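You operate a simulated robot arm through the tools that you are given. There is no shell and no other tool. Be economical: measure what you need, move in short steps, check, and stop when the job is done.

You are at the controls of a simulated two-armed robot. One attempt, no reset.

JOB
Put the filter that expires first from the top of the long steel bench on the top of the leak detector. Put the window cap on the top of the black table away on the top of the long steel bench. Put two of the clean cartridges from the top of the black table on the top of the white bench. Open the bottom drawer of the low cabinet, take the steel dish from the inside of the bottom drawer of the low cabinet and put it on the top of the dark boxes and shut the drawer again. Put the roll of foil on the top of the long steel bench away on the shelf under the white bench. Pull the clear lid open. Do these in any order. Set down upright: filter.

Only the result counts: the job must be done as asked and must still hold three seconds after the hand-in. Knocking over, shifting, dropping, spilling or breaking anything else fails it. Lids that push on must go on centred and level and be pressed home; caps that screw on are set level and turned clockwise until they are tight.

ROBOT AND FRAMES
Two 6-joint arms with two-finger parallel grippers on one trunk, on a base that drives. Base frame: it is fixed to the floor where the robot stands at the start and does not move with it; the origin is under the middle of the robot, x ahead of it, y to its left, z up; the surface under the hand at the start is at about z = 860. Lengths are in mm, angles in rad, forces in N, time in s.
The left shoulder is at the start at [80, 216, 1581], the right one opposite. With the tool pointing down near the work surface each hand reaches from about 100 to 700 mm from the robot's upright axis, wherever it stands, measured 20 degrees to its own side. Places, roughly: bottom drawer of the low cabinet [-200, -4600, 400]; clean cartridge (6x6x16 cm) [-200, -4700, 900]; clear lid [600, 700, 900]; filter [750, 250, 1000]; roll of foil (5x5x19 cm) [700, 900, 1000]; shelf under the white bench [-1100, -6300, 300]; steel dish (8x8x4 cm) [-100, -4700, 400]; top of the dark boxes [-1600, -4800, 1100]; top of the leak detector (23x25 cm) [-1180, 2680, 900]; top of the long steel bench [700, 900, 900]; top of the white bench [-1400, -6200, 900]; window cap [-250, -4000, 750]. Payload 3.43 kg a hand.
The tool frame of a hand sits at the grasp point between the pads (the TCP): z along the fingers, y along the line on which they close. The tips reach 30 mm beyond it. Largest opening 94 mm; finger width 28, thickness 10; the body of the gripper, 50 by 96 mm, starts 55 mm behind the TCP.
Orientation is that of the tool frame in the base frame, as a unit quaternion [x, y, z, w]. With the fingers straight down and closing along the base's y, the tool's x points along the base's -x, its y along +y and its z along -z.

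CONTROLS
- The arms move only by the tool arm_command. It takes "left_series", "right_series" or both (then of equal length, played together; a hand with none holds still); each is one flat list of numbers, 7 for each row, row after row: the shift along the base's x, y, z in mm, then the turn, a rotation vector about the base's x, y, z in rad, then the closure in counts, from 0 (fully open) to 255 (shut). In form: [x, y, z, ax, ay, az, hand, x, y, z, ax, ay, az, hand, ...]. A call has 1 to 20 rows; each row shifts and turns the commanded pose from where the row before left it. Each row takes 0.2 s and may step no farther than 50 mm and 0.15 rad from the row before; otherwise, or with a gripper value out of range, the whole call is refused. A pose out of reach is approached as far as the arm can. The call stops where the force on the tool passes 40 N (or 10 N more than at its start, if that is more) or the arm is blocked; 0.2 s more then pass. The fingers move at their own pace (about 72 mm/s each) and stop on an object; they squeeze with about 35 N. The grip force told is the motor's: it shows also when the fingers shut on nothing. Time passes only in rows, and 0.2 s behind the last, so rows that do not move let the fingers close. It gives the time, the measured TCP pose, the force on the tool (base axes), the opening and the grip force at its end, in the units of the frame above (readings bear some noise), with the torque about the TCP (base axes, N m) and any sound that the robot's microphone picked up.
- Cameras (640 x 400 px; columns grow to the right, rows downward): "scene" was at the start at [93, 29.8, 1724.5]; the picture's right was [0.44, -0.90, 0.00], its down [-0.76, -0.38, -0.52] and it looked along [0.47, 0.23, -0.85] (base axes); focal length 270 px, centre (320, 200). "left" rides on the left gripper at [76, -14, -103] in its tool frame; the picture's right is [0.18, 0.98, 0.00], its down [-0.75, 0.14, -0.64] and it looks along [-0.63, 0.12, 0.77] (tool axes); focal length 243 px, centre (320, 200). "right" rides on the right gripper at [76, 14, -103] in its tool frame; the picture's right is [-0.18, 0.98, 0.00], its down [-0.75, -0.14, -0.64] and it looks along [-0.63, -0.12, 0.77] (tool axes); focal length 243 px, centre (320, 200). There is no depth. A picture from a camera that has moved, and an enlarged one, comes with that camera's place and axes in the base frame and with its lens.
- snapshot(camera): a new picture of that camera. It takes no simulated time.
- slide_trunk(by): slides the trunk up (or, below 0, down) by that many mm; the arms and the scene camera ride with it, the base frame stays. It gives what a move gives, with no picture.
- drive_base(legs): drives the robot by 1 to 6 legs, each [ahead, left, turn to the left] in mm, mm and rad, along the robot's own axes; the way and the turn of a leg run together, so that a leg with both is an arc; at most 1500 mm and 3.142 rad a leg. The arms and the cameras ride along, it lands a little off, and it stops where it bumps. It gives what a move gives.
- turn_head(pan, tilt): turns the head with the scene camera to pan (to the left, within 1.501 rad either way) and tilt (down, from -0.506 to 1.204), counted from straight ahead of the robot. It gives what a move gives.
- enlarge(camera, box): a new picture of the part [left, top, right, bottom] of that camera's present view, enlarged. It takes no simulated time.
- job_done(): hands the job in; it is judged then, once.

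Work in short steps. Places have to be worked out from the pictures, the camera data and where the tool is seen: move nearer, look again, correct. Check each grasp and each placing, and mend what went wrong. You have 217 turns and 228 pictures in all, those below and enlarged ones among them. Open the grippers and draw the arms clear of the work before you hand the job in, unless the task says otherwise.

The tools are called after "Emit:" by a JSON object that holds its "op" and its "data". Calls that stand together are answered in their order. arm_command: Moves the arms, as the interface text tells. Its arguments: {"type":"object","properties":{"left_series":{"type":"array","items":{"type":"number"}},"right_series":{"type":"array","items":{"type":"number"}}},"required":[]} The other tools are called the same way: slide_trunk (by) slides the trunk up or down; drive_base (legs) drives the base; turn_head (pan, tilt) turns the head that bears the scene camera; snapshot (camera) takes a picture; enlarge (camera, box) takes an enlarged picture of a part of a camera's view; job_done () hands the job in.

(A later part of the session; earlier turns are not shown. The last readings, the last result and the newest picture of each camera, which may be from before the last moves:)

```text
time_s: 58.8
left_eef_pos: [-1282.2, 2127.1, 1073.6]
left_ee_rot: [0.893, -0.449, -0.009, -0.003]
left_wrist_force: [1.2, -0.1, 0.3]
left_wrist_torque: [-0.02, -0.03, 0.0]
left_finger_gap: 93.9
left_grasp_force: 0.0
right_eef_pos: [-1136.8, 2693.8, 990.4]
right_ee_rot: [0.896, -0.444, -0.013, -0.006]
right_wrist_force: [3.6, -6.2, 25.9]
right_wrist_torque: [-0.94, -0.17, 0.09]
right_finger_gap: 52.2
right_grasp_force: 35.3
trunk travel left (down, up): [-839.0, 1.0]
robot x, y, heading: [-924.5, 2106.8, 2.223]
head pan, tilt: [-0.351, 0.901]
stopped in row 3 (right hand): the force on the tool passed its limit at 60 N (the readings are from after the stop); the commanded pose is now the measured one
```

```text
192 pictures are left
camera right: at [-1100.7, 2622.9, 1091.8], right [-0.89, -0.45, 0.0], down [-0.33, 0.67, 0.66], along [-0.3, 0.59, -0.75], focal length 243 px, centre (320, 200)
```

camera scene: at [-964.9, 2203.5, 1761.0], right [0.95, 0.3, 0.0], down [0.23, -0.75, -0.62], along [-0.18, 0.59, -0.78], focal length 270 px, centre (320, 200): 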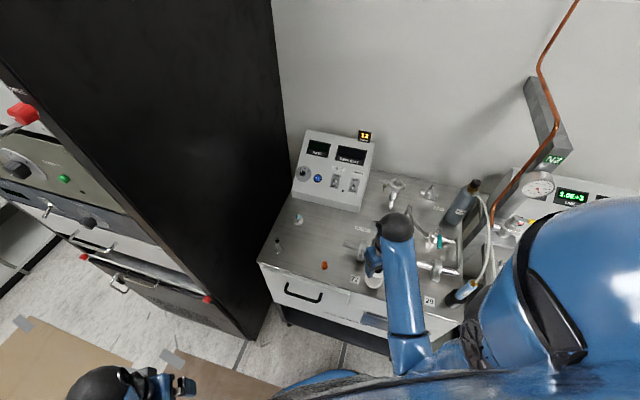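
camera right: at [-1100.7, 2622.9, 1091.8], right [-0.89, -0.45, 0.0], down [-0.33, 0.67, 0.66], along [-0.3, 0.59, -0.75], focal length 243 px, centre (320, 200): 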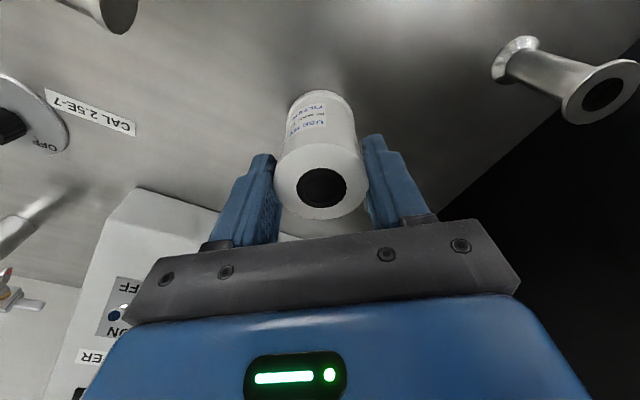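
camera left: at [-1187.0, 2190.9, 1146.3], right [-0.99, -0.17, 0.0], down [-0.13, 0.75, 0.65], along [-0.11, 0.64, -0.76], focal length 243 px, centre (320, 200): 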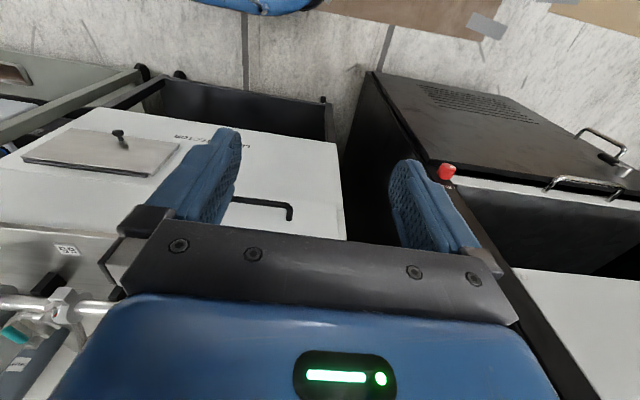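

Contact came at TCP z≈990, so the surface may be near z≈943. I check with the scene camera.

Emit:
{"op": "enlarge", "data": {"camera": "scene", "box": [260, 190, 360, 280]}}

```text
4.44 times, centred on (310, 235) of scene
camera zoom: at [-962.7, 2199.2, 1761.6], right [0.96, 0.3, 0.0], down [0.23, -0.75, -0.62], along [-0.18, 0.6, -0.78], focal length 1198 px, centre (364, 44)
```

zoom: 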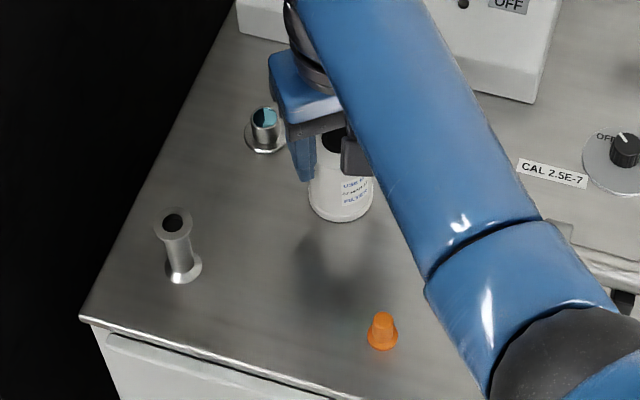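

The wrist view shows the filter had slid down in the grip (top now ~17 mm below TCP), so its base really is on the surface at z≈885. I ease up slightly and open.

Emit:
{"op": "arm_command", "data": {"right_series": [0, 0, 1, 0, 0, 0, 255, 0, 0, 0, 0, 0, 0, 220, 0, 0, 0, 0, 0, 0, 180, 0, 0, 0, 0, 0, 0, 120, 0, 0, 0, 0, 0, 0, 60, 0, 0, 0, 0, 0, 0, 0, 0, 0, 0, 0, 0, 0, 0, 0, 0, 0, 0, 0, 0, 0]}}

Emit:
{"op": "snapshot", "data": {"camera": "right"}}

Emit:
{"op": "enlarge", "data": {"camera": "scene", "box": [260, 190, 360, 280]}}

```text
time_s: 60.6
left_eef_pos: [-1283.5, 2130.4, 1072.1]
left_ee_rot: [0.893, -0.449, -0.009, -0.002]
left_wrist_force: [-0.7, 0.0, 0.0]
left_wrist_torque: [0.04, 0.01, 0.05]
left_finger_gap: 94.0
left_grasp_force: 0.0
right_eef_pos: [-1136.8, 2694.6, 986.6]
right_ee_rot: [0.896, -0.444, -0.009, -0.005]
right_wrist_force: [0.8, 2.6, 9.5]
right_wrist_torque: [0.35, -0.34, 0.01]
right_finger_gap: 94.1
right_grasp_force: 0.1
trunk travel left (down, up): [-839.0, 1.0]
robot x, y, heading: [-924.2, 2110.4, 2.222]
head pan, tilt: [-0.351, 0.901]
```

```text
190 pictures are left
camera right: at [-1100.8, 2623.7, 1089.0], right [-0.89, -0.45, 0.0], down [-0.34, 0.67, 0.66], along [-0.3, 0.59, -0.75], focal length 243 px, centre (320, 200)
```

right: 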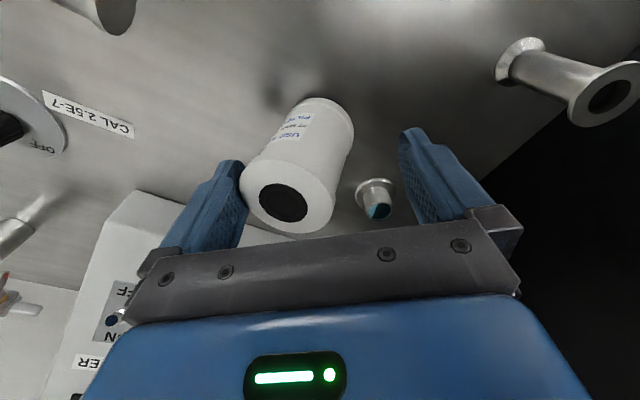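

```text
4.44 times, centred on (310, 235) of scene
camera zoom: at [-964.1, 2202.8, 1761.0], right [0.96, 0.3, 0.0], down [0.23, -0.75, -0.62], along [-0.18, 0.59, -0.78], focal length 1198 px, centre (364, 44)
```

zoom: 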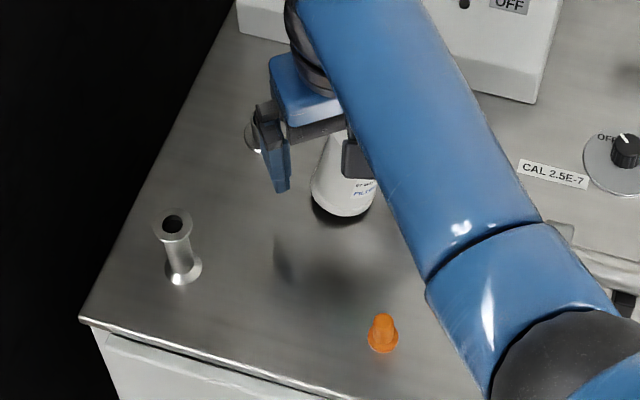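

The filter leans on the left finger while something presses up on the hand — likely the finger's step bears on the filter rim. I lift a few millimetres and recheck.

Emit:
{"op": "arm_command", "data": {"right_series": [0, 0, 3, 0, 0, 0, 0, 0, 0, 3, 0, 0, 0, 0]}}

Emit:
{"op": "snapshot", "data": {"camera": "right"}}

```text
time_s: 61.2
left_eef_pos: [-1283.8, 2131.7, 1071.9]
left_ee_rot: [0.894, -0.448, -0.008, -0.002]
left_wrist_force: [0.5, -1.0, -0.4]
left_wrist_torque: [-0.01, 0.01, -0.02]
left_finger_gap: 94.2
left_grasp_force: 0.1
right_eef_pos: [-1135.6, 2694.3, 991.8]
right_ee_rot: [0.896, -0.444, -0.009, -0.004]
right_wrist_force: [1.0, -0.6, 0.0]
right_wrist_torque: [-0.01, 0.0, 0.04]
right_finger_gap: 94.1
right_grasp_force: 0.0
trunk travel left (down, up): [-839.0, 1.0]
robot x, y, heading: [-924.4, 2107.7, 2.218]
head pan, tilt: [-0.351, 0.901]
```

```text
188 pictures are left
camera right: at [-1101.9, 2624.4, 1094.3], right [-0.89, -0.45, 0.0], down [-0.34, 0.67, 0.66], along [-0.3, 0.59, -0.75], focal length 243 px, centre (320, 200)
```

right: 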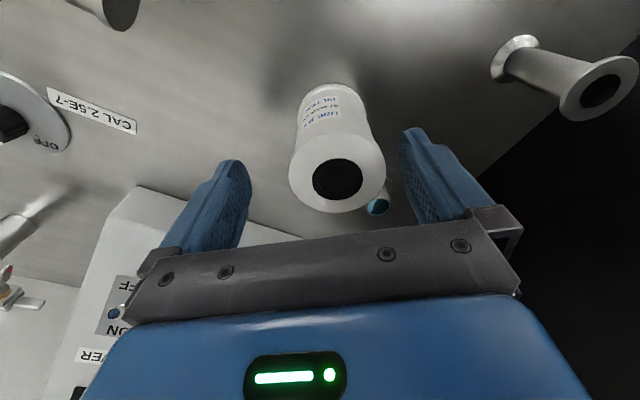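

The filter righted itself and stands free between the fingers. I lift straight up and back away.

Emit:
{"op": "arm_command", "data": {"right_series": [0, 0, 20, 0, 0, 0, 0, 0, 0, 30, 0, 0, 0, 0, 0, 0, 30, 0, 0, 0, 0, 24, -40, 0, 0, 0, 0, 0, 24, -40, 0, 0, 0, 0, 0, 24, -40, 0, 0, 0, 0, 0, 24, -40, 0, 0, 0, 0, 0, 24, -40, 0, 0, 0, 0, 0]}}

Emit:
{"op": "enlarge", "data": {"camera": "scene", "box": [240, 160, 400, 300]}}

```text
time_s: 63.0
left_eef_pos: [-1281.4, 2129.9, 1072.0]
left_ee_rot: [0.894, -0.449, -0.009, -0.001]
left_wrist_force: [0.7, 0.3, 0.0]
left_wrist_torque: [0.02, -0.03, 0.03]
left_finger_gap: 94.0
left_grasp_force: 0.0
right_eef_pos: [-1021.9, 2495.7, 1047.6]
right_ee_rot: [0.896, -0.444, -0.011, -0.006]
right_wrist_force: [0.3, -0.6, 1.3]
right_wrist_torque: [0.04, 0.01, -0.01]
right_finger_gap: 93.9
right_grasp_force: 0.0
right hand out of reach, approached as far as the arm can: row 5, 6, 7
trunk travel left (down, up): [-839.0, 1.0]
robot x, y, heading: [-926.5, 2110.3, 2.223]
head pan, tilt: [-0.351, 0.901]
```

```text
2.86 times, centred on (320, 230) of scene
camera zoom: at [-962.2, 2201.5, 1761.2], right [0.96, 0.3, 0.0], down [0.23, -0.75, -0.62], along [-0.18, 0.59, -0.78], focal length 770 px, centre (320, 114)
```

zoom: 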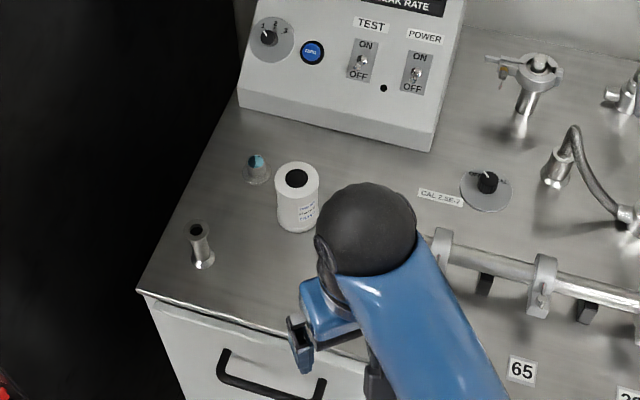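

Filter stands upright on the leak detector. Now I drive to the clear-lid pot: back off, turn, strafe, go down the corridor to y≈700 and face the bench.

Emit:
{"op": "drive_base", "data": {"legs": [[-60, 51, 0], [0, 0, -0.652], [0, -800, 0], [-1340, 0, 0], [0, 0, -1.571]]}}

Emit:
{"op": "turn_head", "data": {"pan": 0.0, "tilt": 0.75}}

Emit:
{"op": "snapshot", "data": {"camera": "scene"}}

```text
time_s: 80.0
left_eef_pos: [74.2, 920.6, 1071.7]
left_ee_rot: [0.015, 1.0, 0.002, 0.008]
left_wrist_force: [0.5, 0.4, 0.9]
left_wrist_torque: [0.01, 0.01, 0.04]
left_finger_gap: 93.8
left_grasp_force: 0.1
right_eef_pos: [197.6, 489.0, 1047.1]
right_ee_rot: [0.011, 1.0, 0.0, 0.012]
right_wrist_force: [-0.4, 0.1, -0.4]
right_wrist_torque: [0.03, 0.01, 0.01]
right_finger_gap: 93.6
right_grasp_force: 0.2
trunk travel left (down, up): [-839.0, 1.0]
robot x, y, heading: [-165.9, 659.2, -0.017]
head pan, tilt: [-0.351, 0.901]
```

```text
time_s: 80.8
left_eef_pos: [73.8, 920.2, 1072.4]
left_ee_rot: [0.018, 1.0, 0.002, 0.008]
left_wrist_force: [-0.6, -0.4, -0.1]
left_wrist_torque: [0.04, 0.0, 0.0]
left_finger_gap: 93.9
left_grasp_force: 0.1
right_eef_pos: [197.4, 488.2, 1046.8]
right_ee_rot: [0.011, 1.0, 0.0, 0.011]
right_wrist_force: [0.7, -0.2, -0.4]
right_wrist_torque: [0.02, -0.03, 0.03]
right_finger_gap: 93.9
right_grasp_force: 0.0
trunk travel left (down, up): [-839.0, 1.0]
robot x, y, heading: [-166.4, 654.2, -0.022]
head pan, tilt: [0.0, 0.75]
```

```text
186 pictures are left
camera scene: at [-52.3, 651.4, 1772.9], right [-0.02, -1.0, 0.0], down [-0.68, 0.02, -0.73], along [0.73, -0.02, -0.68], focal length 270 px, centre (320, 200)
```

scene: 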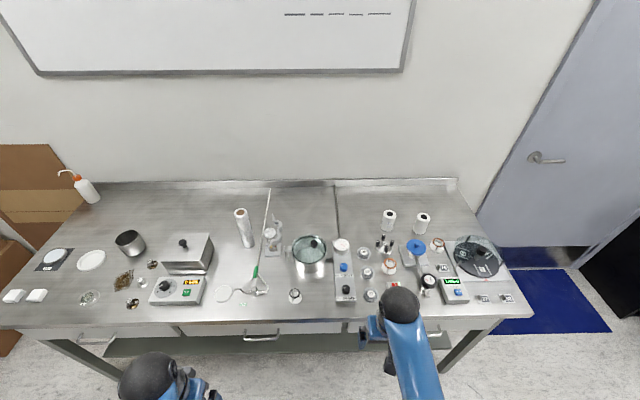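

Emit:
{"op": "enlarge", "data": {"camera": "scene", "box": [215, 190, 375, 310]}}

Emit:
{"op": "enlarge", "data": {"camera": "scene", "box": [280, 225, 360, 305]}}

```text
3.33 times, centred on (295, 250) of scene
camera zoom: at [-52.3, 651.4, 1772.9], right [-0.02, -1.0, 0.0], down [-0.68, 0.02, -0.73], along [0.73, -0.02, -0.68], focal length 898 px, centre (403, 33)
```

zoom: 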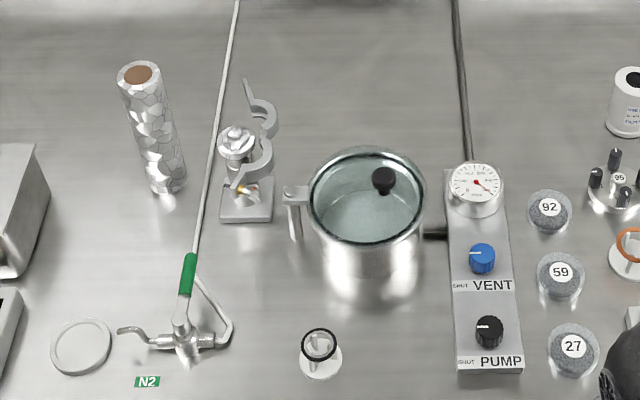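

```text
5.00 times, centred on (320, 265) of scene
camera zoom: at [-52.3, 651.4, 1772.9], right [-0.02, -1.0, 0.0], down [-0.68, 0.02, -0.73], along [0.73, -0.02, -0.68], focal length 1347 px, centre (320, -125)
```

zoom: 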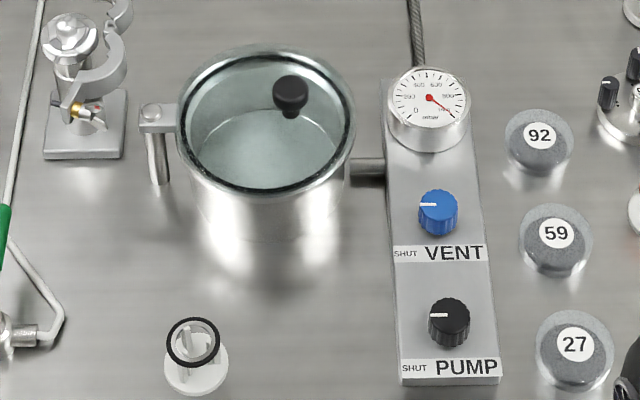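

The lid is hinged at its left (+y) side with a black knob; the gauge shows atmosphere. I drive closer and slightly right so the left hand can reach, then look with the hand camera.

Emit:
{"op": "drive_base", "data": {"legs": [[0, 0, 0.022], [150, -130, 0]]}}

Emit:
{"op": "arm_command", "data": {"left_series": [40, -28, 0, 0, 0, 0, 0, 40, -28, 0, 0, 0, 0, 0, 40, -28, 10, 0, 0, 0, 0, 40, -28, 10, 0, 0, 0, 0, 30, -10, 10, 0, 0, 0, 0]}}

Emit:
{"op": "snapshot", "data": {"camera": "left"}}

Emit:
{"op": "snapshot", "data": {"camera": "scene"}}

```text
time_s: 82.8
left_eef_pos: [218.6, 793.3, 1073.0]
left_ee_rot: [0.006, 1.0, 0.001, 0.009]
left_wrist_force: [-0.3, 0.0, 0.2]
left_wrist_torque: [-0.04, 0.0, 0.03]
left_finger_gap: 93.9
left_grasp_force: 0.1
right_eef_pos: [353.5, 364.4, 1049.0]
right_ee_rot: [0.0, 1.0, -0.001, 0.014]
right_wrist_force: [0.2, 0.7, -0.3]
right_wrist_torque: [-0.01, -0.01, 0.0]
right_finger_gap: 94.0
right_grasp_force: 0.1
trunk travel left (down, up): [-839.0, 1.0]
robot x, y, heading: [-14.3, 517.6, 0.0]
head pan, tilt: [0.0, 0.75]
```

```text
time_s: 84.0
left_eef_pos: [408.1, 671.8, 1046.3]
left_ee_rot: [0.005, 1.0, 0.003, 0.009]
left_wrist_force: [-0.2, 0.2, 0.2]
left_wrist_torque: [0.02, -0.02, -0.01]
left_finger_gap: 94.0
left_grasp_force: 0.1
left hand out of reach, approached as far as the arm can: row 1, 2, 3, 4, 5
right_eef_pos: [357.5, 361.7, 1045.3]
right_ee_rot: [0.0, 1.0, -0.001, 0.012]
right_wrist_force: [0.6, 0.1, 0.2]
right_wrist_torque: [0.04, 0.04, -0.01]
right_finger_gap: 94.1
right_grasp_force: 0.0
trunk travel left (down, up): [-839.0, 1.0]
robot x, y, heading: [-13.9, 518.1, 0.0]
head pan, tilt: [0.0, 0.75]
```

```text
183 pictures are left
camera left: at [329.4, 657.8, 1148.4], right [-0.17, 0.98, 0.0], down [0.74, 0.13, 0.66], along [0.65, 0.11, -0.76], focal length 243 px, centre (320, 200)
```

left: 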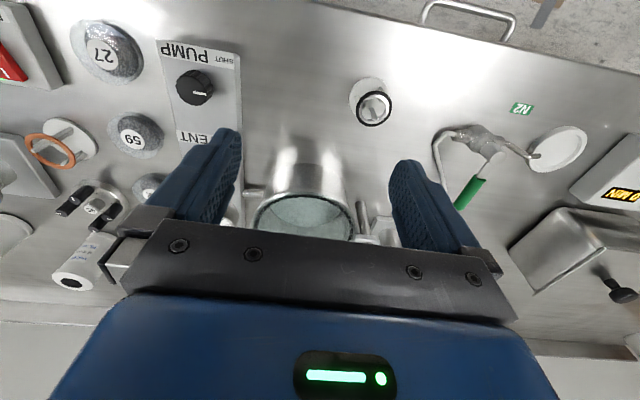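

```text
182 pictures are left
camera scene: at [103.5, 519.0, 1772.8], right [0.0, -1.0, 0.0], down [-0.68, 0.0, -0.73], along [0.73, 0.0, -0.68], focal length 270 px, centre (320, 200)
```

scene: 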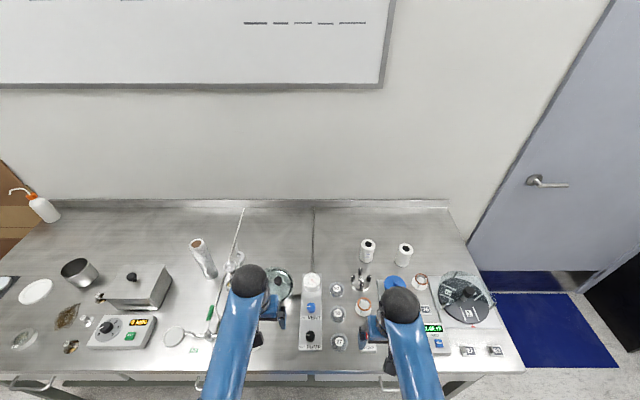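

I estimate the lid centre near (568,675,945), knob at (565,655), hinge at about y≈750. I yaw the left hand 90° so the pads close along x and can let the knob pivot while I lift it in an arc.

Emit:
{"op": "arm_command", "data": {"left_series": [0, 0, 0, 0, 0, 0.15, 0, 0, 0, 0, 0, 0, 0.15, 0, 0, 0, 0, 0, 0, 0.15, 0, 0, 0, 0, 0, 0, 0.15, 0, 0, 0, 0, 0, 0, 0.15, 0, 0, 0, 0, 0, 0, 0.15, 0, 0, 0, 0, 0, 0, 0.15, 0, 0, 0, 0, 0, 0, 0.15, 0, 0, 0, 0, 0, 0, 0.15, 0, 0, 0, 0, 0, 0, 0.15, 0, 0, 0, 0, 0, 0, 0.071, 0]}}

Emit:
{"op": "snapshot", "data": {"camera": "left"}}

```text
time_s: 86.4
left_eef_pos: [408.6, 667.9, 1040.7]
left_ee_rot: [-0.703, 0.711, 0.006, 0.004]
left_wrist_force: [-0.4, -0.2, 1.2]
left_wrist_torque: [0.0, -0.02, 0.01]
left_finger_gap: 94.1
left_grasp_force: 0.1
left hand out of reach, approached as far as the arm can: row 6
right_eef_pos: [356.6, 361.4, 1047.1]
right_ee_rot: [0.001, 1.0, 0.0, 0.012]
right_wrist_force: [-0.1, -0.3, -0.1]
right_wrist_torque: [0.03, -0.03, 0.0]
right_finger_gap: 94.1
right_grasp_force: 0.0
trunk travel left (down, up): [-839.0, 1.0]
robot x, y, heading: [-12.5, 521.6, -0.0]
head pan, tilt: [0.0, 0.75]
```

```text
181 pictures are left
camera left: at [421.0, 591.8, 1142.5], right [-0.98, -0.17, 0.0], down [-0.13, 0.74, 0.65], along [-0.11, 0.64, -0.76], focal length 243 px, centre (320, 200)
```

left: 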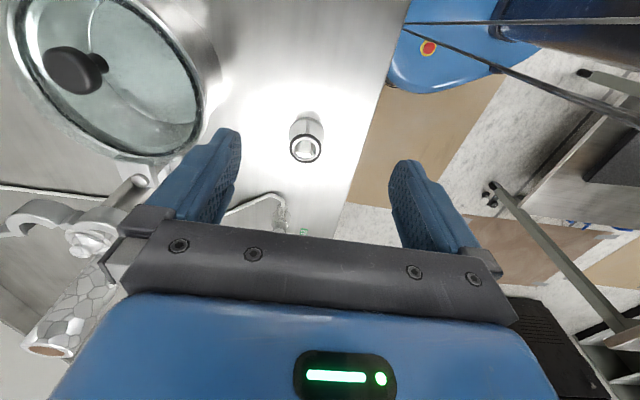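

Knob triangulates to (572,658,~966). I move over it at height and look again.

Emit:
{"op": "arm_command", "data": {"left_series": [46, -3, 0, 0, 0, 0, 0, 46, -3, 0, 0, 0, 0, 0, 46, -3, 0, 0, 0, 0, 0, 26, -1, 0, 0, 0, 0, 0, 0, 0, 0, 0, 0, 0, 0]}}

Emit:
{"op": "snapshot", "data": {"camera": "left"}}

```text
time_s: 87.6
left_eef_pos: [571.2, 657.6, 1041.1]
left_ee_rot: [-0.703, 0.711, 0.007, 0.004]
left_wrist_force: [0.0, 0.1, -1.0]
left_wrist_torque: [0.01, -0.01, -0.01]
left_finger_gap: 94.0
left_grasp_force: 0.0
right_eef_pos: [355.6, 362.3, 1047.0]
right_ee_rot: [0.0, 1.0, 0.0, 0.012]
right_wrist_force: [0.1, 0.4, -0.3]
right_wrist_torque: [0.02, 0.0, -0.03]
right_finger_gap: 93.8
right_grasp_force: 0.1
trunk travel left (down, up): [-839.0, 1.0]
robot x, y, heading: [-12.3, 520.4, 0.002]
head pan, tilt: [0.0, 0.75]
```

```text
180 pictures are left
camera left: at [585.2, 580.6, 1144.1], right [-0.98, -0.17, 0.0], down [-0.13, 0.74, 0.65], along [-0.11, 0.64, -0.76], focal length 243 px, centre (320, 200)
```

left: 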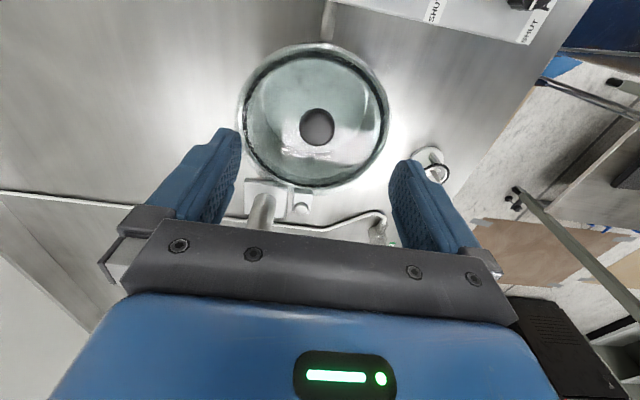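

Knob is centred on the lid at (574,657), top z≈965. I descend to TCP z≈978 with the knob between the pads and check.

Emit:
{"op": "arm_command", "data": {"left_series": [2, 0, -30, 0, 0, 0, 0, 0, 0, -25, 0, 0, 0, 0, 0, 0, -8, 0, 0, 0, 0, 0, 0, 0, 0, 0, 0, 0]}}

Emit:
{"op": "snapshot", "data": {"camera": "left"}}

Emit:
{"op": "enlarge", "data": {"camera": "scene", "box": [220, 240, 320, 340]}}

```text
time_s: 88.6
left_eef_pos: [572.2, 660.2, 977.7]
left_ee_rot: [-0.703, 0.712, 0.007, 0.003]
left_wrist_force: [-0.1, 0.4, -0.1]
left_wrist_torque: [0.01, -0.01, 0.02]
left_finger_gap: 93.8
left_grasp_force: 0.0
right_eef_pos: [355.3, 361.1, 1046.5]
right_ee_rot: [0.0, 1.0, 0.0, 0.012]
right_wrist_force: [-1.2, 0.2, -0.4]
right_wrist_torque: [-0.01, 0.01, 0.0]
right_finger_gap: 94.0
right_grasp_force: 0.1
trunk travel left (down, up): [-839.0, 1.0]
robot x, y, heading: [-15.0, 514.5, -0.006]
head pan, tilt: [0.0, 0.75]
```

```text
179 pictures are left
camera left: at [585.7, 582.1, 1079.7], right [-0.98, -0.17, 0.0], down [-0.13, 0.74, 0.65], along [-0.11, 0.64, -0.76], focal length 243 px, centre (320, 200)
```

left: 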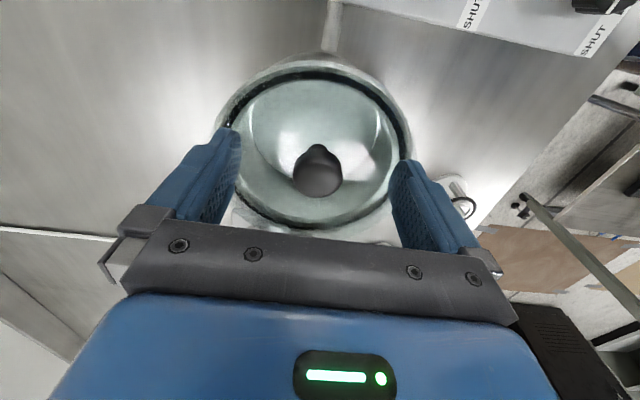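

```text
4.00 times, centred on (270, 290) of scene
camera zoom: at [101.5, 519.0, 1772.9], right [0.0, -1.0, 0.0], down [-0.68, 0.0, -0.73], along [0.73, 0.0, -0.68], focal length 1078 px, centre (520, -160)
```

zoom: 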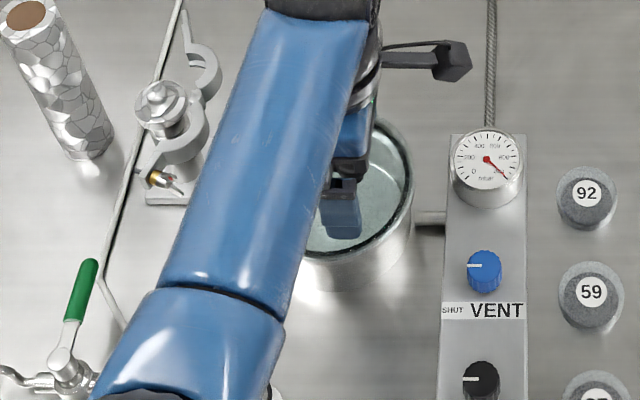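

Knob top is ~11 mm below TCP, lid surface ~40 mm below. I go down 6 mm more and close on the knob.

Emit:
{"op": "arm_command", "data": {"left_series": [1, -2, -6, 0, 0, 0, 0, 0, 0, 0, 0, 0, 0, 255, 0, 0, 0, 0, 0, 0, 255, 0, 0, 0, 0, 0, 0, 255, 0, 0, 0, 0, 0, 0, 255, 0, 0, 0, 0, 0, 0, 255]}}

Emit:
{"op": "snapshot", "data": {"camera": "left"}}

```text
time_s: 90.0
left_eef_pos: [572.9, 656.5, 973.4]
left_ee_rot: [-0.703, 0.712, 0.008, 0.004]
left_wrist_force: [0.2, -2.5, 3.4]
left_wrist_torque: [-0.26, -0.04, -0.04]
left_finger_gap: 27.6
left_grasp_force: 45.1
right_eef_pos: [355.6, 361.7, 1047.3]
right_ee_rot: [0.0, 1.0, 0.0, 0.012]
right_wrist_force: [0.8, -0.7, 1.1]
right_wrist_torque: [-0.02, 0.03, 0.01]
right_finger_gap: 93.8
right_grasp_force: 0.0
trunk travel left (down, up): [-839.0, 1.0]
robot x, y, heading: [-13.6, 519.7, -0.003]
head pan, tilt: [0.0, 0.75]
```

```text
177 pictures are left
camera left: at [586.9, 579.0, 1075.2], right [-0.98, -0.17, 0.0], down [-0.13, 0.74, 0.65], along [-0.11, 0.64, -0.76], focal length 243 px, centre (320, 200)
```

left: 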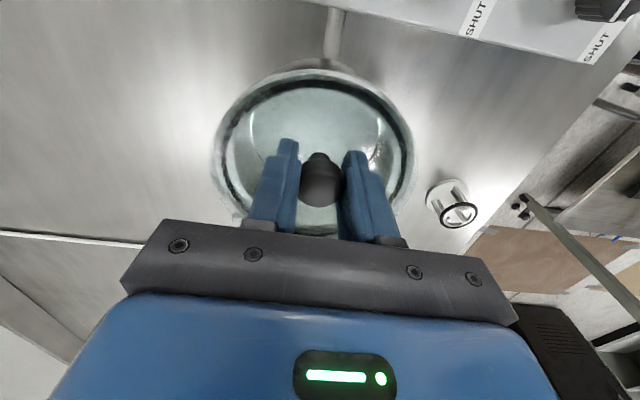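

Knob gripped. I begin the arc: small lift steps with a slight +y component, checking force.

Emit:
{"op": "arm_command", "data": {"left_series": [0, 2, 7, 0, 0, 0, 255, 0, 2, 7, 0, 0, 0, 255, 0, 3, 7, 0, 0, 0, 255, 0, 4, 6, 0, 0, 0, 255]}}

Emit:
{"op": "snapshot", "data": {"camera": "left"}}

```text
time_s: 91.0
left_eef_pos: [575.2, 669.3, 1005.0]
left_ee_rot: [-0.704, 0.71, 0.006, 0.008]
left_wrist_force: [-0.6, -0.2, 0.0]
left_wrist_torque: [0.01, -0.02, -0.03]
left_finger_gap: 0.0
left_grasp_force: 32.9
right_eef_pos: [355.6, 361.6, 1047.4]
right_ee_rot: [-0.001, 1.0, 0.0, 0.013]
right_wrist_force: [-0.3, 0.4, 0.8]
right_wrist_torque: [0.01, 0.0, 0.01]
right_finger_gap: 93.9
right_grasp_force: 0.1
trunk travel left (down, up): [-839.0, 1.0]
robot x, y, heading: [-14.9, 521.2, 0.001]
head pan, tilt: [0.0, 0.75]
```

```text
176 pictures are left
camera left: at [586.7, 591.0, 1107.0], right [-0.98, -0.18, -0.01], down [-0.14, 0.74, 0.66], along [-0.11, 0.65, -0.76], focal length 243 px, centre (320, 200)
```

left: 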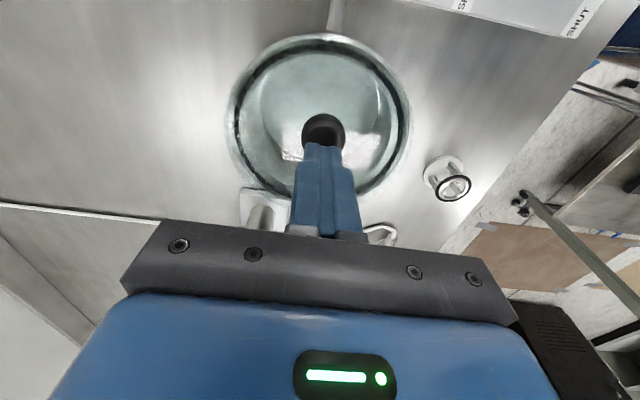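

The fingers slipped off and the lid stayed shut. I check the gauge to see whether the vessel is under vacuum.

Emit:
{"op": "enlarge", "data": {"camera": "scene", "box": [290, 260, 330, 355]}}

Emit:
{"op": "enlarge", "data": {"camera": "scene", "box": [300, 265, 325, 290]}}

```text
4.21 times, centred on (310, 308) of scene
camera zoom: at [98.6, 518.2, 1773.8], right [0.0, -1.0, 0.0], down [-0.68, 0.0, -0.73], along [0.73, 0.0, -0.68], focal length 1135 px, centre (362, -253)
```

zoom: 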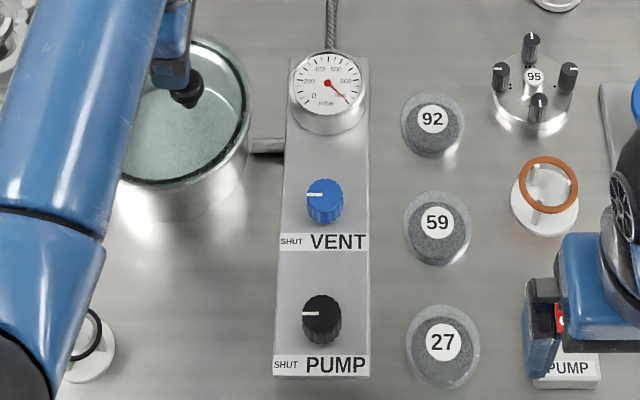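

```text
16.00 times, centred on (312, 278) of scene
camera zoom: at [98.6, 518.2, 1773.8], right [0.0, -1.0, 0.0], down [-0.68, 0.0, -0.73], along [0.73, 0.0, -0.68], focal length 4312 px, centre (440, -1040)
```

zoom: 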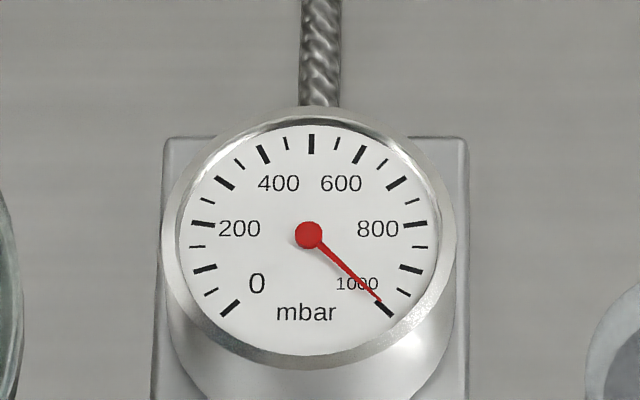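

Gauge reads 1000 mbar, so no vacuum — just a poor grip near the top of the knob. I reopen, re-centre at (575,656) and go a few millimetres deeper.

Emit:
{"op": "arm_command", "data": {"left_series": [0, 0, 8, 0, 0, 0, 0, 0, -13, 0, 0, 0, 0, 0, 0, 0, 0, 0, 0, 0, 0, 0, 0, -22, 0, 0, 0, 0, 0, 0, -15, 0, 0, 0, 0, 0, 0, -3, 0, 0, 0, 0, 0, 0, -3, 0, 0, 0, 0, 0, 0, -2, 0, 0, 0, 0, 0, 0, 0, 0, 0, 0, 0]}}

Emit:
{"op": "snapshot", "data": {"camera": "left"}}

```text
time_s: 92.6
left_eef_pos: [577.2, 653.2, 972.4]
left_ee_rot: [-0.703, 0.711, 0.004, 0.006]
left_wrist_force: [-10.2, 1.8, 23.0]
left_wrist_torque: [-0.24, 1.47, -0.13]
left_finger_gap: 94.2
left_grasp_force: 0.1
right_eef_pos: [354.5, 361.2, 1047.8]
right_ee_rot: [-0.001, 1.0, 0.0, 0.013]
right_wrist_force: [0.8, -0.1, 0.7]
right_wrist_torque: [0.01, 0.0, 0.01]
right_finger_gap: 94.4
right_grasp_force: 0.1
trunk travel left (down, up): [-839.0, 1.0]
robot x, y, heading: [-10.8, 518.2, -0.002]
head pan, tilt: [0.0, 0.75]
stopped in row 7 (left hand): the force on the tool passed its limit at 44 N (the readings are from after the stop); the commanded pose is now the measured one
```

```text
173 pictures are left
camera left: at [589.5, 576.7, 1075.5], right [-0.98, -0.17, -0.01], down [-0.14, 0.75, 0.65], along [-0.11, 0.64, -0.76], focal length 243 px, centre (320, 200)
```

left: 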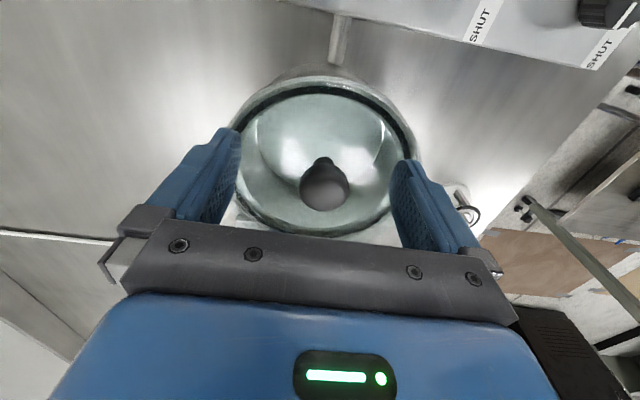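

The open fingertips touched the pot rim. I raise, part-close to ~50 mm, then go deeper inside the rim.

Emit:
{"op": "arm_command", "data": {"left_series": [-2, 3, 8, 0, 0, 0, 120, 0, 0, 0, 0, 0, 0, 120, 0, 0, 0, 0, 0, 0, 120, 0, 0, -6, 0, 0, 0, 120, 0, 0, -4, 0, 0, 0, 120, 0, 0, -3, 0, 0, 0, 120, 0, 0, -2, 0, 0, 0, 120]}}

Emit:
{"op": "snapshot", "data": {"camera": "left"}}

```text
time_s: 94.0
left_eef_pos: [578.1, 656.2, 974.2]
left_ee_rot: [-0.704, 0.71, -0.001, 0.01]
left_wrist_force: [-11.5, 0.8, 27.6]
left_wrist_torque: [-0.32, 1.29, -0.06]
left_finger_gap: 56.1
left_grasp_force: 5.3
right_eef_pos: [353.7, 361.1, 1047.1]
right_ee_rot: [-0.001, 1.0, 0.0, 0.013]
right_wrist_force: [-0.1, -0.3, 0.5]
right_wrist_torque: [0.02, 0.0, -0.01]
right_finger_gap: 94.1
right_grasp_force: 0.0
trunk travel left (down, up): [-839.0, 1.0]
robot x, y, heading: [-15.2, 519.3, 0.002]
head pan, tilt: [0.0, 0.75]
stopped in row 7 (left hand): the force on the tool passed its limit at 43 N (the readings are from after the stop); the commanded pose is now the measured one
```

```text
172 pictures are left
camera left: at [589.6, 578.9, 1076.1], right [-0.98, -0.17, -0.02], down [-0.14, 0.75, 0.65], along [-0.1, 0.64, -0.76], focal length 243 px, centre (320, 200)
```

left: 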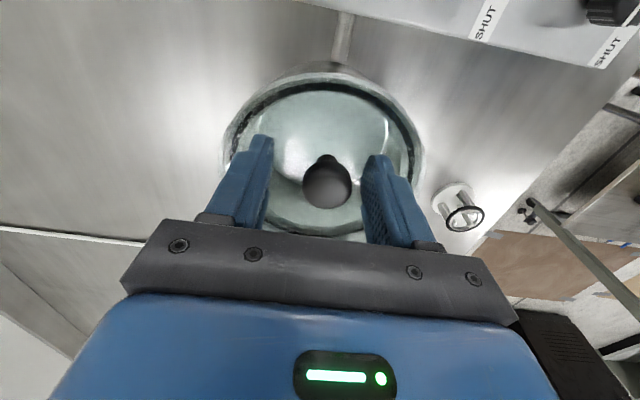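

Tips already bear on the lid surface at z≈944. Before re-gripping I lift and study the hinge to learn how the lid moves.

Emit:
{"op": "arm_command", "data": {"left_series": [-3, 0, 30, 0, 0, 0, 0, 0, -40, 30, 0, 0, 0, 0, 0, -40, 20, 0, 0, 0, 0, 0, -40, 0, 0, 0, 0, 0]}}

Emit:
{"op": "enlarge", "data": {"camera": "left", "box": [200, 80, 440, 230]}}

Emit:
{"op": "enlarge", "data": {"camera": "scene", "box": [230, 250, 310, 330]}}

```text
time_s: 95.0
left_eef_pos: [576.8, 532.1, 1047.6]
left_ee_rot: [-0.703, 0.711, 0.001, 0.009]
left_wrist_force: [0.3, 0.3, -0.3]
left_wrist_torque: [-0.01, -0.03, 0.0]
left_finger_gap: 94.1
left_grasp_force: 0.1
right_eef_pos: [356.0, 361.0, 1044.8]
right_ee_rot: [-0.001, 1.0, 0.0, 0.011]
right_wrist_force: [-0.3, 0.2, 0.3]
right_wrist_torque: [0.0, 0.05, -0.01]
right_finger_gap: 94.1
right_grasp_force: 0.0
trunk travel left (down, up): [-839.0, 1.0]
robot x, y, heading: [-16.0, 521.2, 0.006]
head pan, tilt: [0.0, 0.75]
```

```text
2.67 times, centred on (320, 155) of left
camera zoom: at [589.0, 455.3, 1149.7], right [-0.98, -0.17, -0.01], down [-0.14, 0.75, 0.65], along [-0.1, 0.64, -0.76], focal length 647 px, centre (320, 320)
```

zoom: 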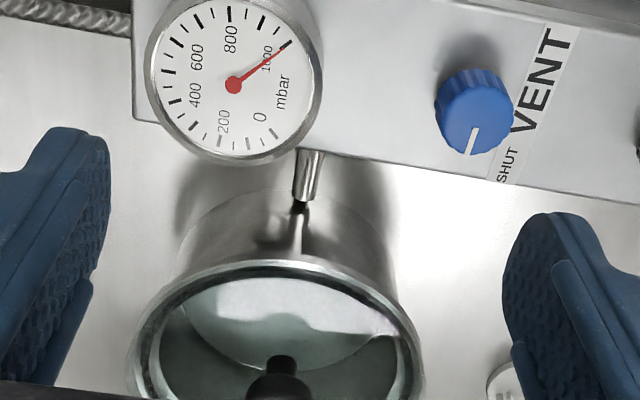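

```text
5.00 times, centred on (270, 290) of scene
camera zoom: at [103.0, 518.1, 1772.8], right [0.0, -1.0, 0.0], down [-0.68, 0.0, -0.73], along [0.73, 0.0, -0.68], focal length 1347 px, centre (570, -250)
```

zoom: 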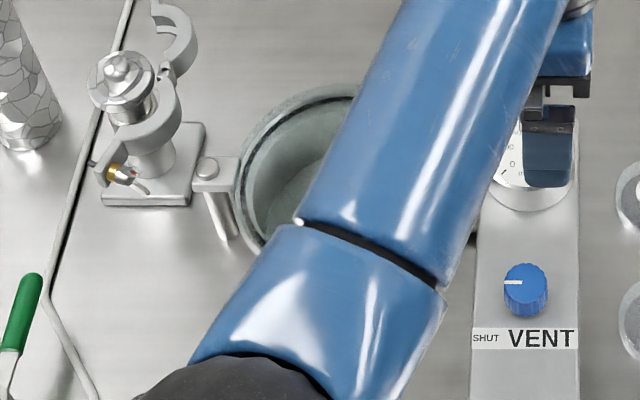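

The bracket carries a pivot button over a vertical post at about (576,762): the lid swings sideways. I go back over the knob, grip it, and pull it toward the robot in an arc about that post.

Emit:
{"op": "arm_command", "data": {"left_series": [-1, 42, 0, 0, 0, 0, 60, 0, 42, 0, 0, 0, 0, 60, 0, 40, 0, 0, 0, 0, 80, 0, 0, -40, 0, 0, 0, 80, 0, 0, -27, 0, 0, 0, 80, 0, 0, -3, 0, 0, 0, 80, 0, 0, 0, 0, 0, 0, 255, 0, 0, 0, 0, 0, 0, 255, 0, 0, 0, 0, 0, 0, 255, 0, 0, 0, 0, 0, 0, 255]}}

Emit:
{"op": "snapshot", "data": {"camera": "left"}}

```text
time_s: 97.2
left_eef_pos: [573.4, 660.2, 977.4]
left_ee_rot: [-0.704, 0.71, 0.001, 0.009]
left_wrist_force: [-8.6, 0.4, -5.7]
left_wrist_torque: [-0.01, 0.11, 0.0]
left_finger_gap: 27.0
left_grasp_force: 45.1
right_eef_pos: [355.2, 363.2, 1045.8]
right_ee_rot: [-0.001, 1.0, -0.001, 0.013]
right_wrist_force: [0.1, 0.7, 1.6]
right_wrist_torque: [-0.05, -0.03, 0.01]
right_finger_gap: 93.7
right_grasp_force: 0.1
trunk travel left (down, up): [-839.0, 1.0]
robot x, y, heading: [-12.5, 517.6, 0.002]
head pan, tilt: [0.0, 0.75]
```

```text
169 pictures are left
camera left: at [585.6, 583.3, 1080.0], right [-0.98, -0.17, -0.01], down [-0.14, 0.75, 0.65], along [-0.1, 0.64, -0.76], focal length 243 px, centre (320, 200)
```

left: 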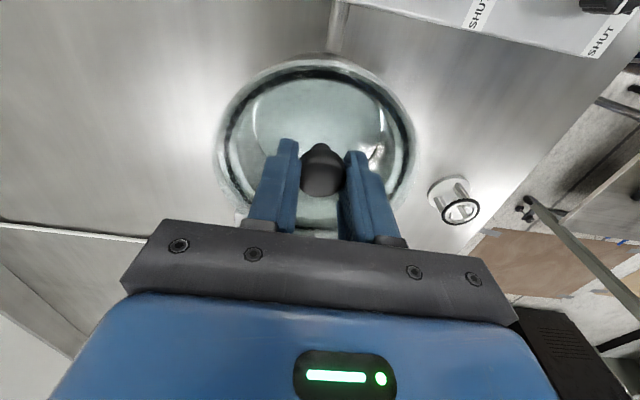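

Gripped at 27 mm. I try the first 20° of the swing toward the robot.

Emit:
{"op": "arm_command", "data": {"left_series": [-9, 0, 0, 0, 0, -0.087, 255, -9, 1, 0, 0, 0, -0.087, 255, -9, 2, 0, 0, 0, -0.087, 255, -9, 3, 0, 0, 0, -0.087, 255]}}

Emit:
{"op": "snapshot", "data": {"camera": "left"}}

```text
time_s: 98.2
left_eef_pos: [540.1, 665.3, 978.1]
left_ee_rot: [-0.569, 0.822, -0.002, 0.008]
left_wrist_force: [2.2, -1.6, -13.0]
left_wrist_torque: [0.45, -0.36, -0.29]
left_finger_gap: 26.9
left_grasp_force: 45.2
right_eef_pos: [357.9, 360.5, 1047.3]
right_ee_rot: [-0.001, 1.0, 0.0, 0.011]
right_wrist_force: [0.1, 0.5, 0.4]
right_wrist_torque: [0.01, 0.02, -0.02]
right_finger_gap: 93.9
right_grasp_force: 0.0
trunk travel left (down, up): [-839.0, 1.0]
robot x, y, heading: [-14.1, 518.4, 0.002]
head pan, tilt: [0.0, 0.75]
```

```text
168 pictures are left
camera left: at [525.2, 589.1, 1080.4], right [-0.98, 0.17, -0.01], down [0.12, 0.75, 0.65], along [0.12, 0.64, -0.76], focal length 243 px, centre (320, 200)
```

left: 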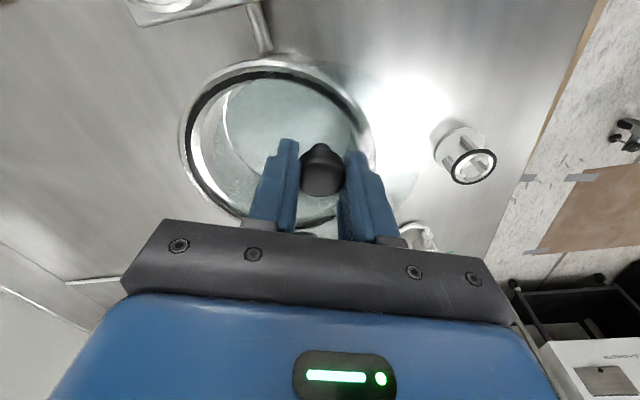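

The lid swings aside as expected. I continue the arc.

Emit:
{"op": "arm_command", "data": {"left_series": [-8.5, 3.5, 0, 0, 0, -0.087, 255, -8.2, 4.3, 0, 0, 0, -0.087, 255, -7.8, 5, 0, 0, 0, -0.087, 255, -7.3, 5.6, 0, 0, 0, -0.087, 255, -6.8, 6.3, 0, 0, 0, -0.087, 255, -6.3, 6.8, 0, 0, 0, -0.087, 255, -5.6, 7.3, 0, 0, 0, -0.087, 255, -5, 7.8, 0, 0, 0, -0.087, 255]}}

Emit:
{"op": "snapshot", "data": {"camera": "left"}}

Emit:
{"op": "snapshot", "data": {"camera": "scene"}}

```text
time_s: 100.0
left_eef_pos: [482.8, 714.5, 978.6]
left_ee_rot: [-0.256, 0.967, -0.002, 0.005]
left_wrist_force: [-11.1, -8.3, -25.4]
left_wrist_torque: [-0.02, -0.02, -0.04]
left_finger_gap: 27.2
left_grasp_force: 44.5
right_eef_pos: [356.6, 361.9, 1047.0]
right_ee_rot: [-0.001, 1.0, 0.0, 0.012]
right_wrist_force: [-0.6, 0.0, 0.3]
right_wrist_torque: [0.01, 0.03, -0.02]
right_finger_gap: 94.0
right_grasp_force: 0.0
trunk travel left (down, up): [-839.0, 1.0]
robot x, y, heading: [-12.4, 520.5, 0.006]
head pan, tilt: [0.0, 0.75]
```

```text
167 pictures are left
camera left: at [422.0, 664.6, 1081.4], right [-0.64, 0.76, -0.01], down [0.58, 0.5, 0.65], along [0.5, 0.41, -0.76], focal length 243 px, centre (320, 200)
```

left: 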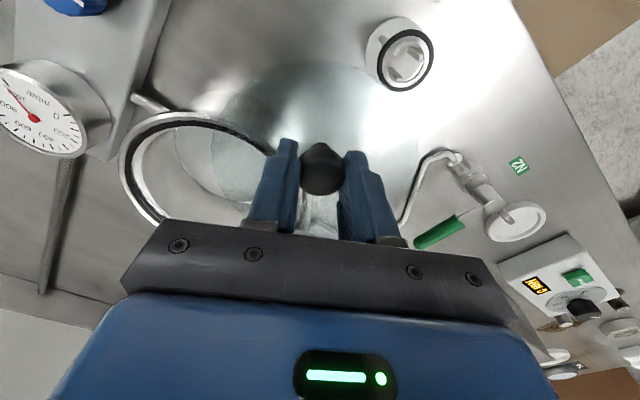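

```text
166 pictures are left
camera scene: at [102.4, 519.5, 1772.6], right [0.0, -1.0, 0.0], down [-0.68, 0.0, -0.73], along [0.73, 0.0, -0.68], focal length 270 px, centre (320, 200)
```

scene: 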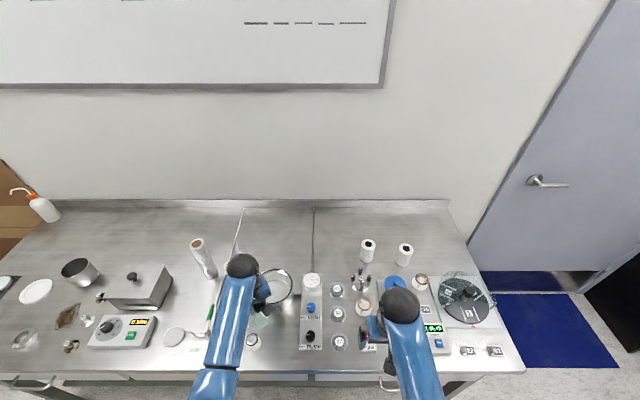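

Continue to about 90–95°.

Emit:
{"op": "arm_command", "data": {"left_series": [-4.2, 8.2, 0, 0, 0, -0.087, 255, -3.6, 8.5, -1, 0, 0, -0.087, 255, -2.8, 8.8, 0, 0, 0, -0.087, 255, -2, 9, -1, 0, 0, -0.087, 255, -1.2, 9.2, 0, 0, 0, -0.087, 255, -0.4, 9.2, 0, 0, 0, -0.087, 255, 0.4, 9, 0, 0, 0, -0.087, 255]}}

Emit:
{"op": "snapshot", "data": {"camera": "left"}}

```text
time_s: 101.6
left_eef_pos: [468.8, 776.3, 979.0]
left_ee_rot: [0.047, 0.999, -0.006, 0.009]
left_wrist_force: [-5.3, 3.4, 1.5]
left_wrist_torque: [-0.02, -0.42, 0.25]
left_finger_gap: 27.3
left_grasp_force: 44.8
right_eef_pos: [355.2, 362.1, 1047.2]
right_ee_rot: [0.0, 1.0, 0.0, 0.012]
right_wrist_force: [0.4, 1.0, 0.2]
right_wrist_torque: [-0.03, -0.03, 0.0]
right_finger_gap: 93.9
right_grasp_force: 0.1
trunk travel left (down, up): [-839.0, 1.0]
robot x, y, heading: [-12.5, 522.9, 0.002]
head pan, tilt: [0.0, 0.75]
```

```text
165 pictures are left
camera left: at [390.6, 770.9, 1081.1], right [-0.09, 1.0, -0.02], down [0.75, 0.08, 0.65], along [0.65, 0.05, -0.76], focal length 243 px, centre (320, 200)
```

left: 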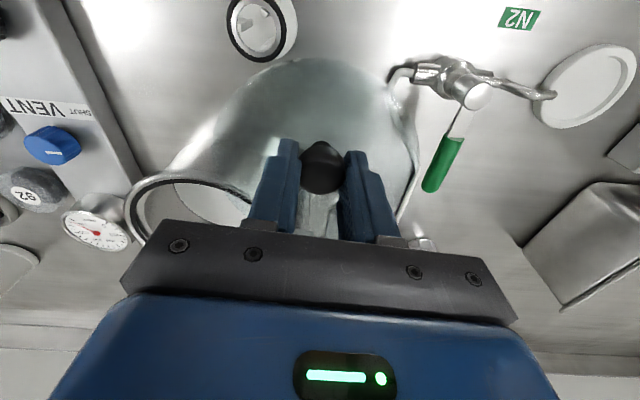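

Lid is open about 95°. I release and lift off.

Emit:
{"op": "arm_command", "data": {"left_series": [0, 0, 0, 0, 0, 0, 150, 0, 0, 0, 0, 0, 0, 100, 0, 0, 3, 0, 0, 0, 80, 0, 0, 25, 0, 0, 0, 50, 0, 0, 35, 0, 0, 0, 0, -30, 0, 10, 0, 0, 0, 0, -40, 0, 0, 0, 0, 0, 0]}}

Emit:
{"op": "snapshot", "data": {"camera": "left"}}

Emit:
{"op": "enlarge", "data": {"camera": "scene", "box": [160, 220, 320, 360]}}

```text
time_s: 103.2
left_eef_pos: [396.5, 776.7, 1045.8]
left_ee_rot: [0.045, 0.999, -0.006, 0.009]
left_wrist_force: [0.6, -0.7, 0.4]
left_wrist_torque: [-0.01, -0.01, 0.04]
left_finger_gap: 94.0
left_grasp_force: 0.2
left hand out of reach, approached as far as the arm can: row 7
right_eef_pos: [354.4, 361.9, 1048.5]
right_ee_rot: [-0.001, 1.0, 0.0, 0.014]
right_wrist_force: [-0.6, -0.6, -0.7]
right_wrist_torque: [-0.02, 0.01, -0.01]
right_finger_gap: 93.9
right_grasp_force: 0.0
trunk travel left (down, up): [-839.0, 1.0]
robot x, y, heading: [-12.7, 517.9, 0.003]
head pan, tilt: [0.0, 0.75]
```

```text
164 pictures are left
camera left: at [317.4, 771.8, 1148.2], right [-0.09, 1.0, -0.01], down [0.75, 0.08, 0.66], along [0.65, 0.05, -0.76], focal length 243 px, centre (320, 200)
```

left: 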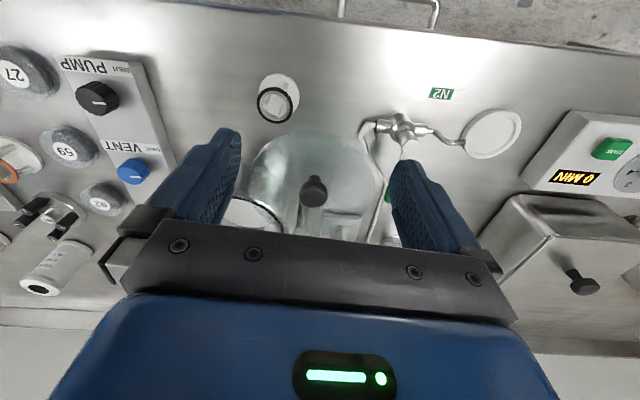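

```text
2.86 times, centred on (240, 290) of scene
camera zoom: at [98.0, 519.4, 1773.2], right [0.0, -1.0, 0.0], down [-0.68, 0.0, -0.73], along [0.73, 0.0, -0.68], focal length 770 px, centre (549, -57)
```

zoom: 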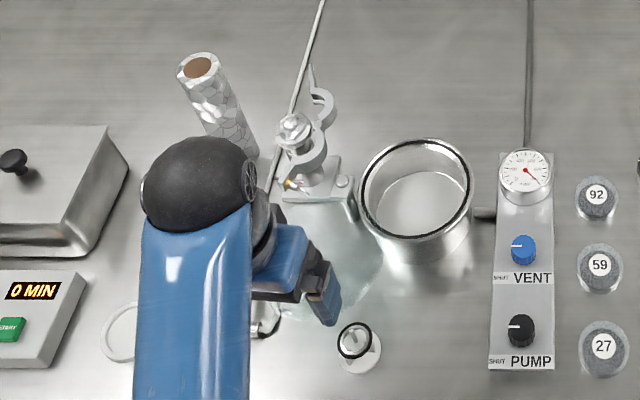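

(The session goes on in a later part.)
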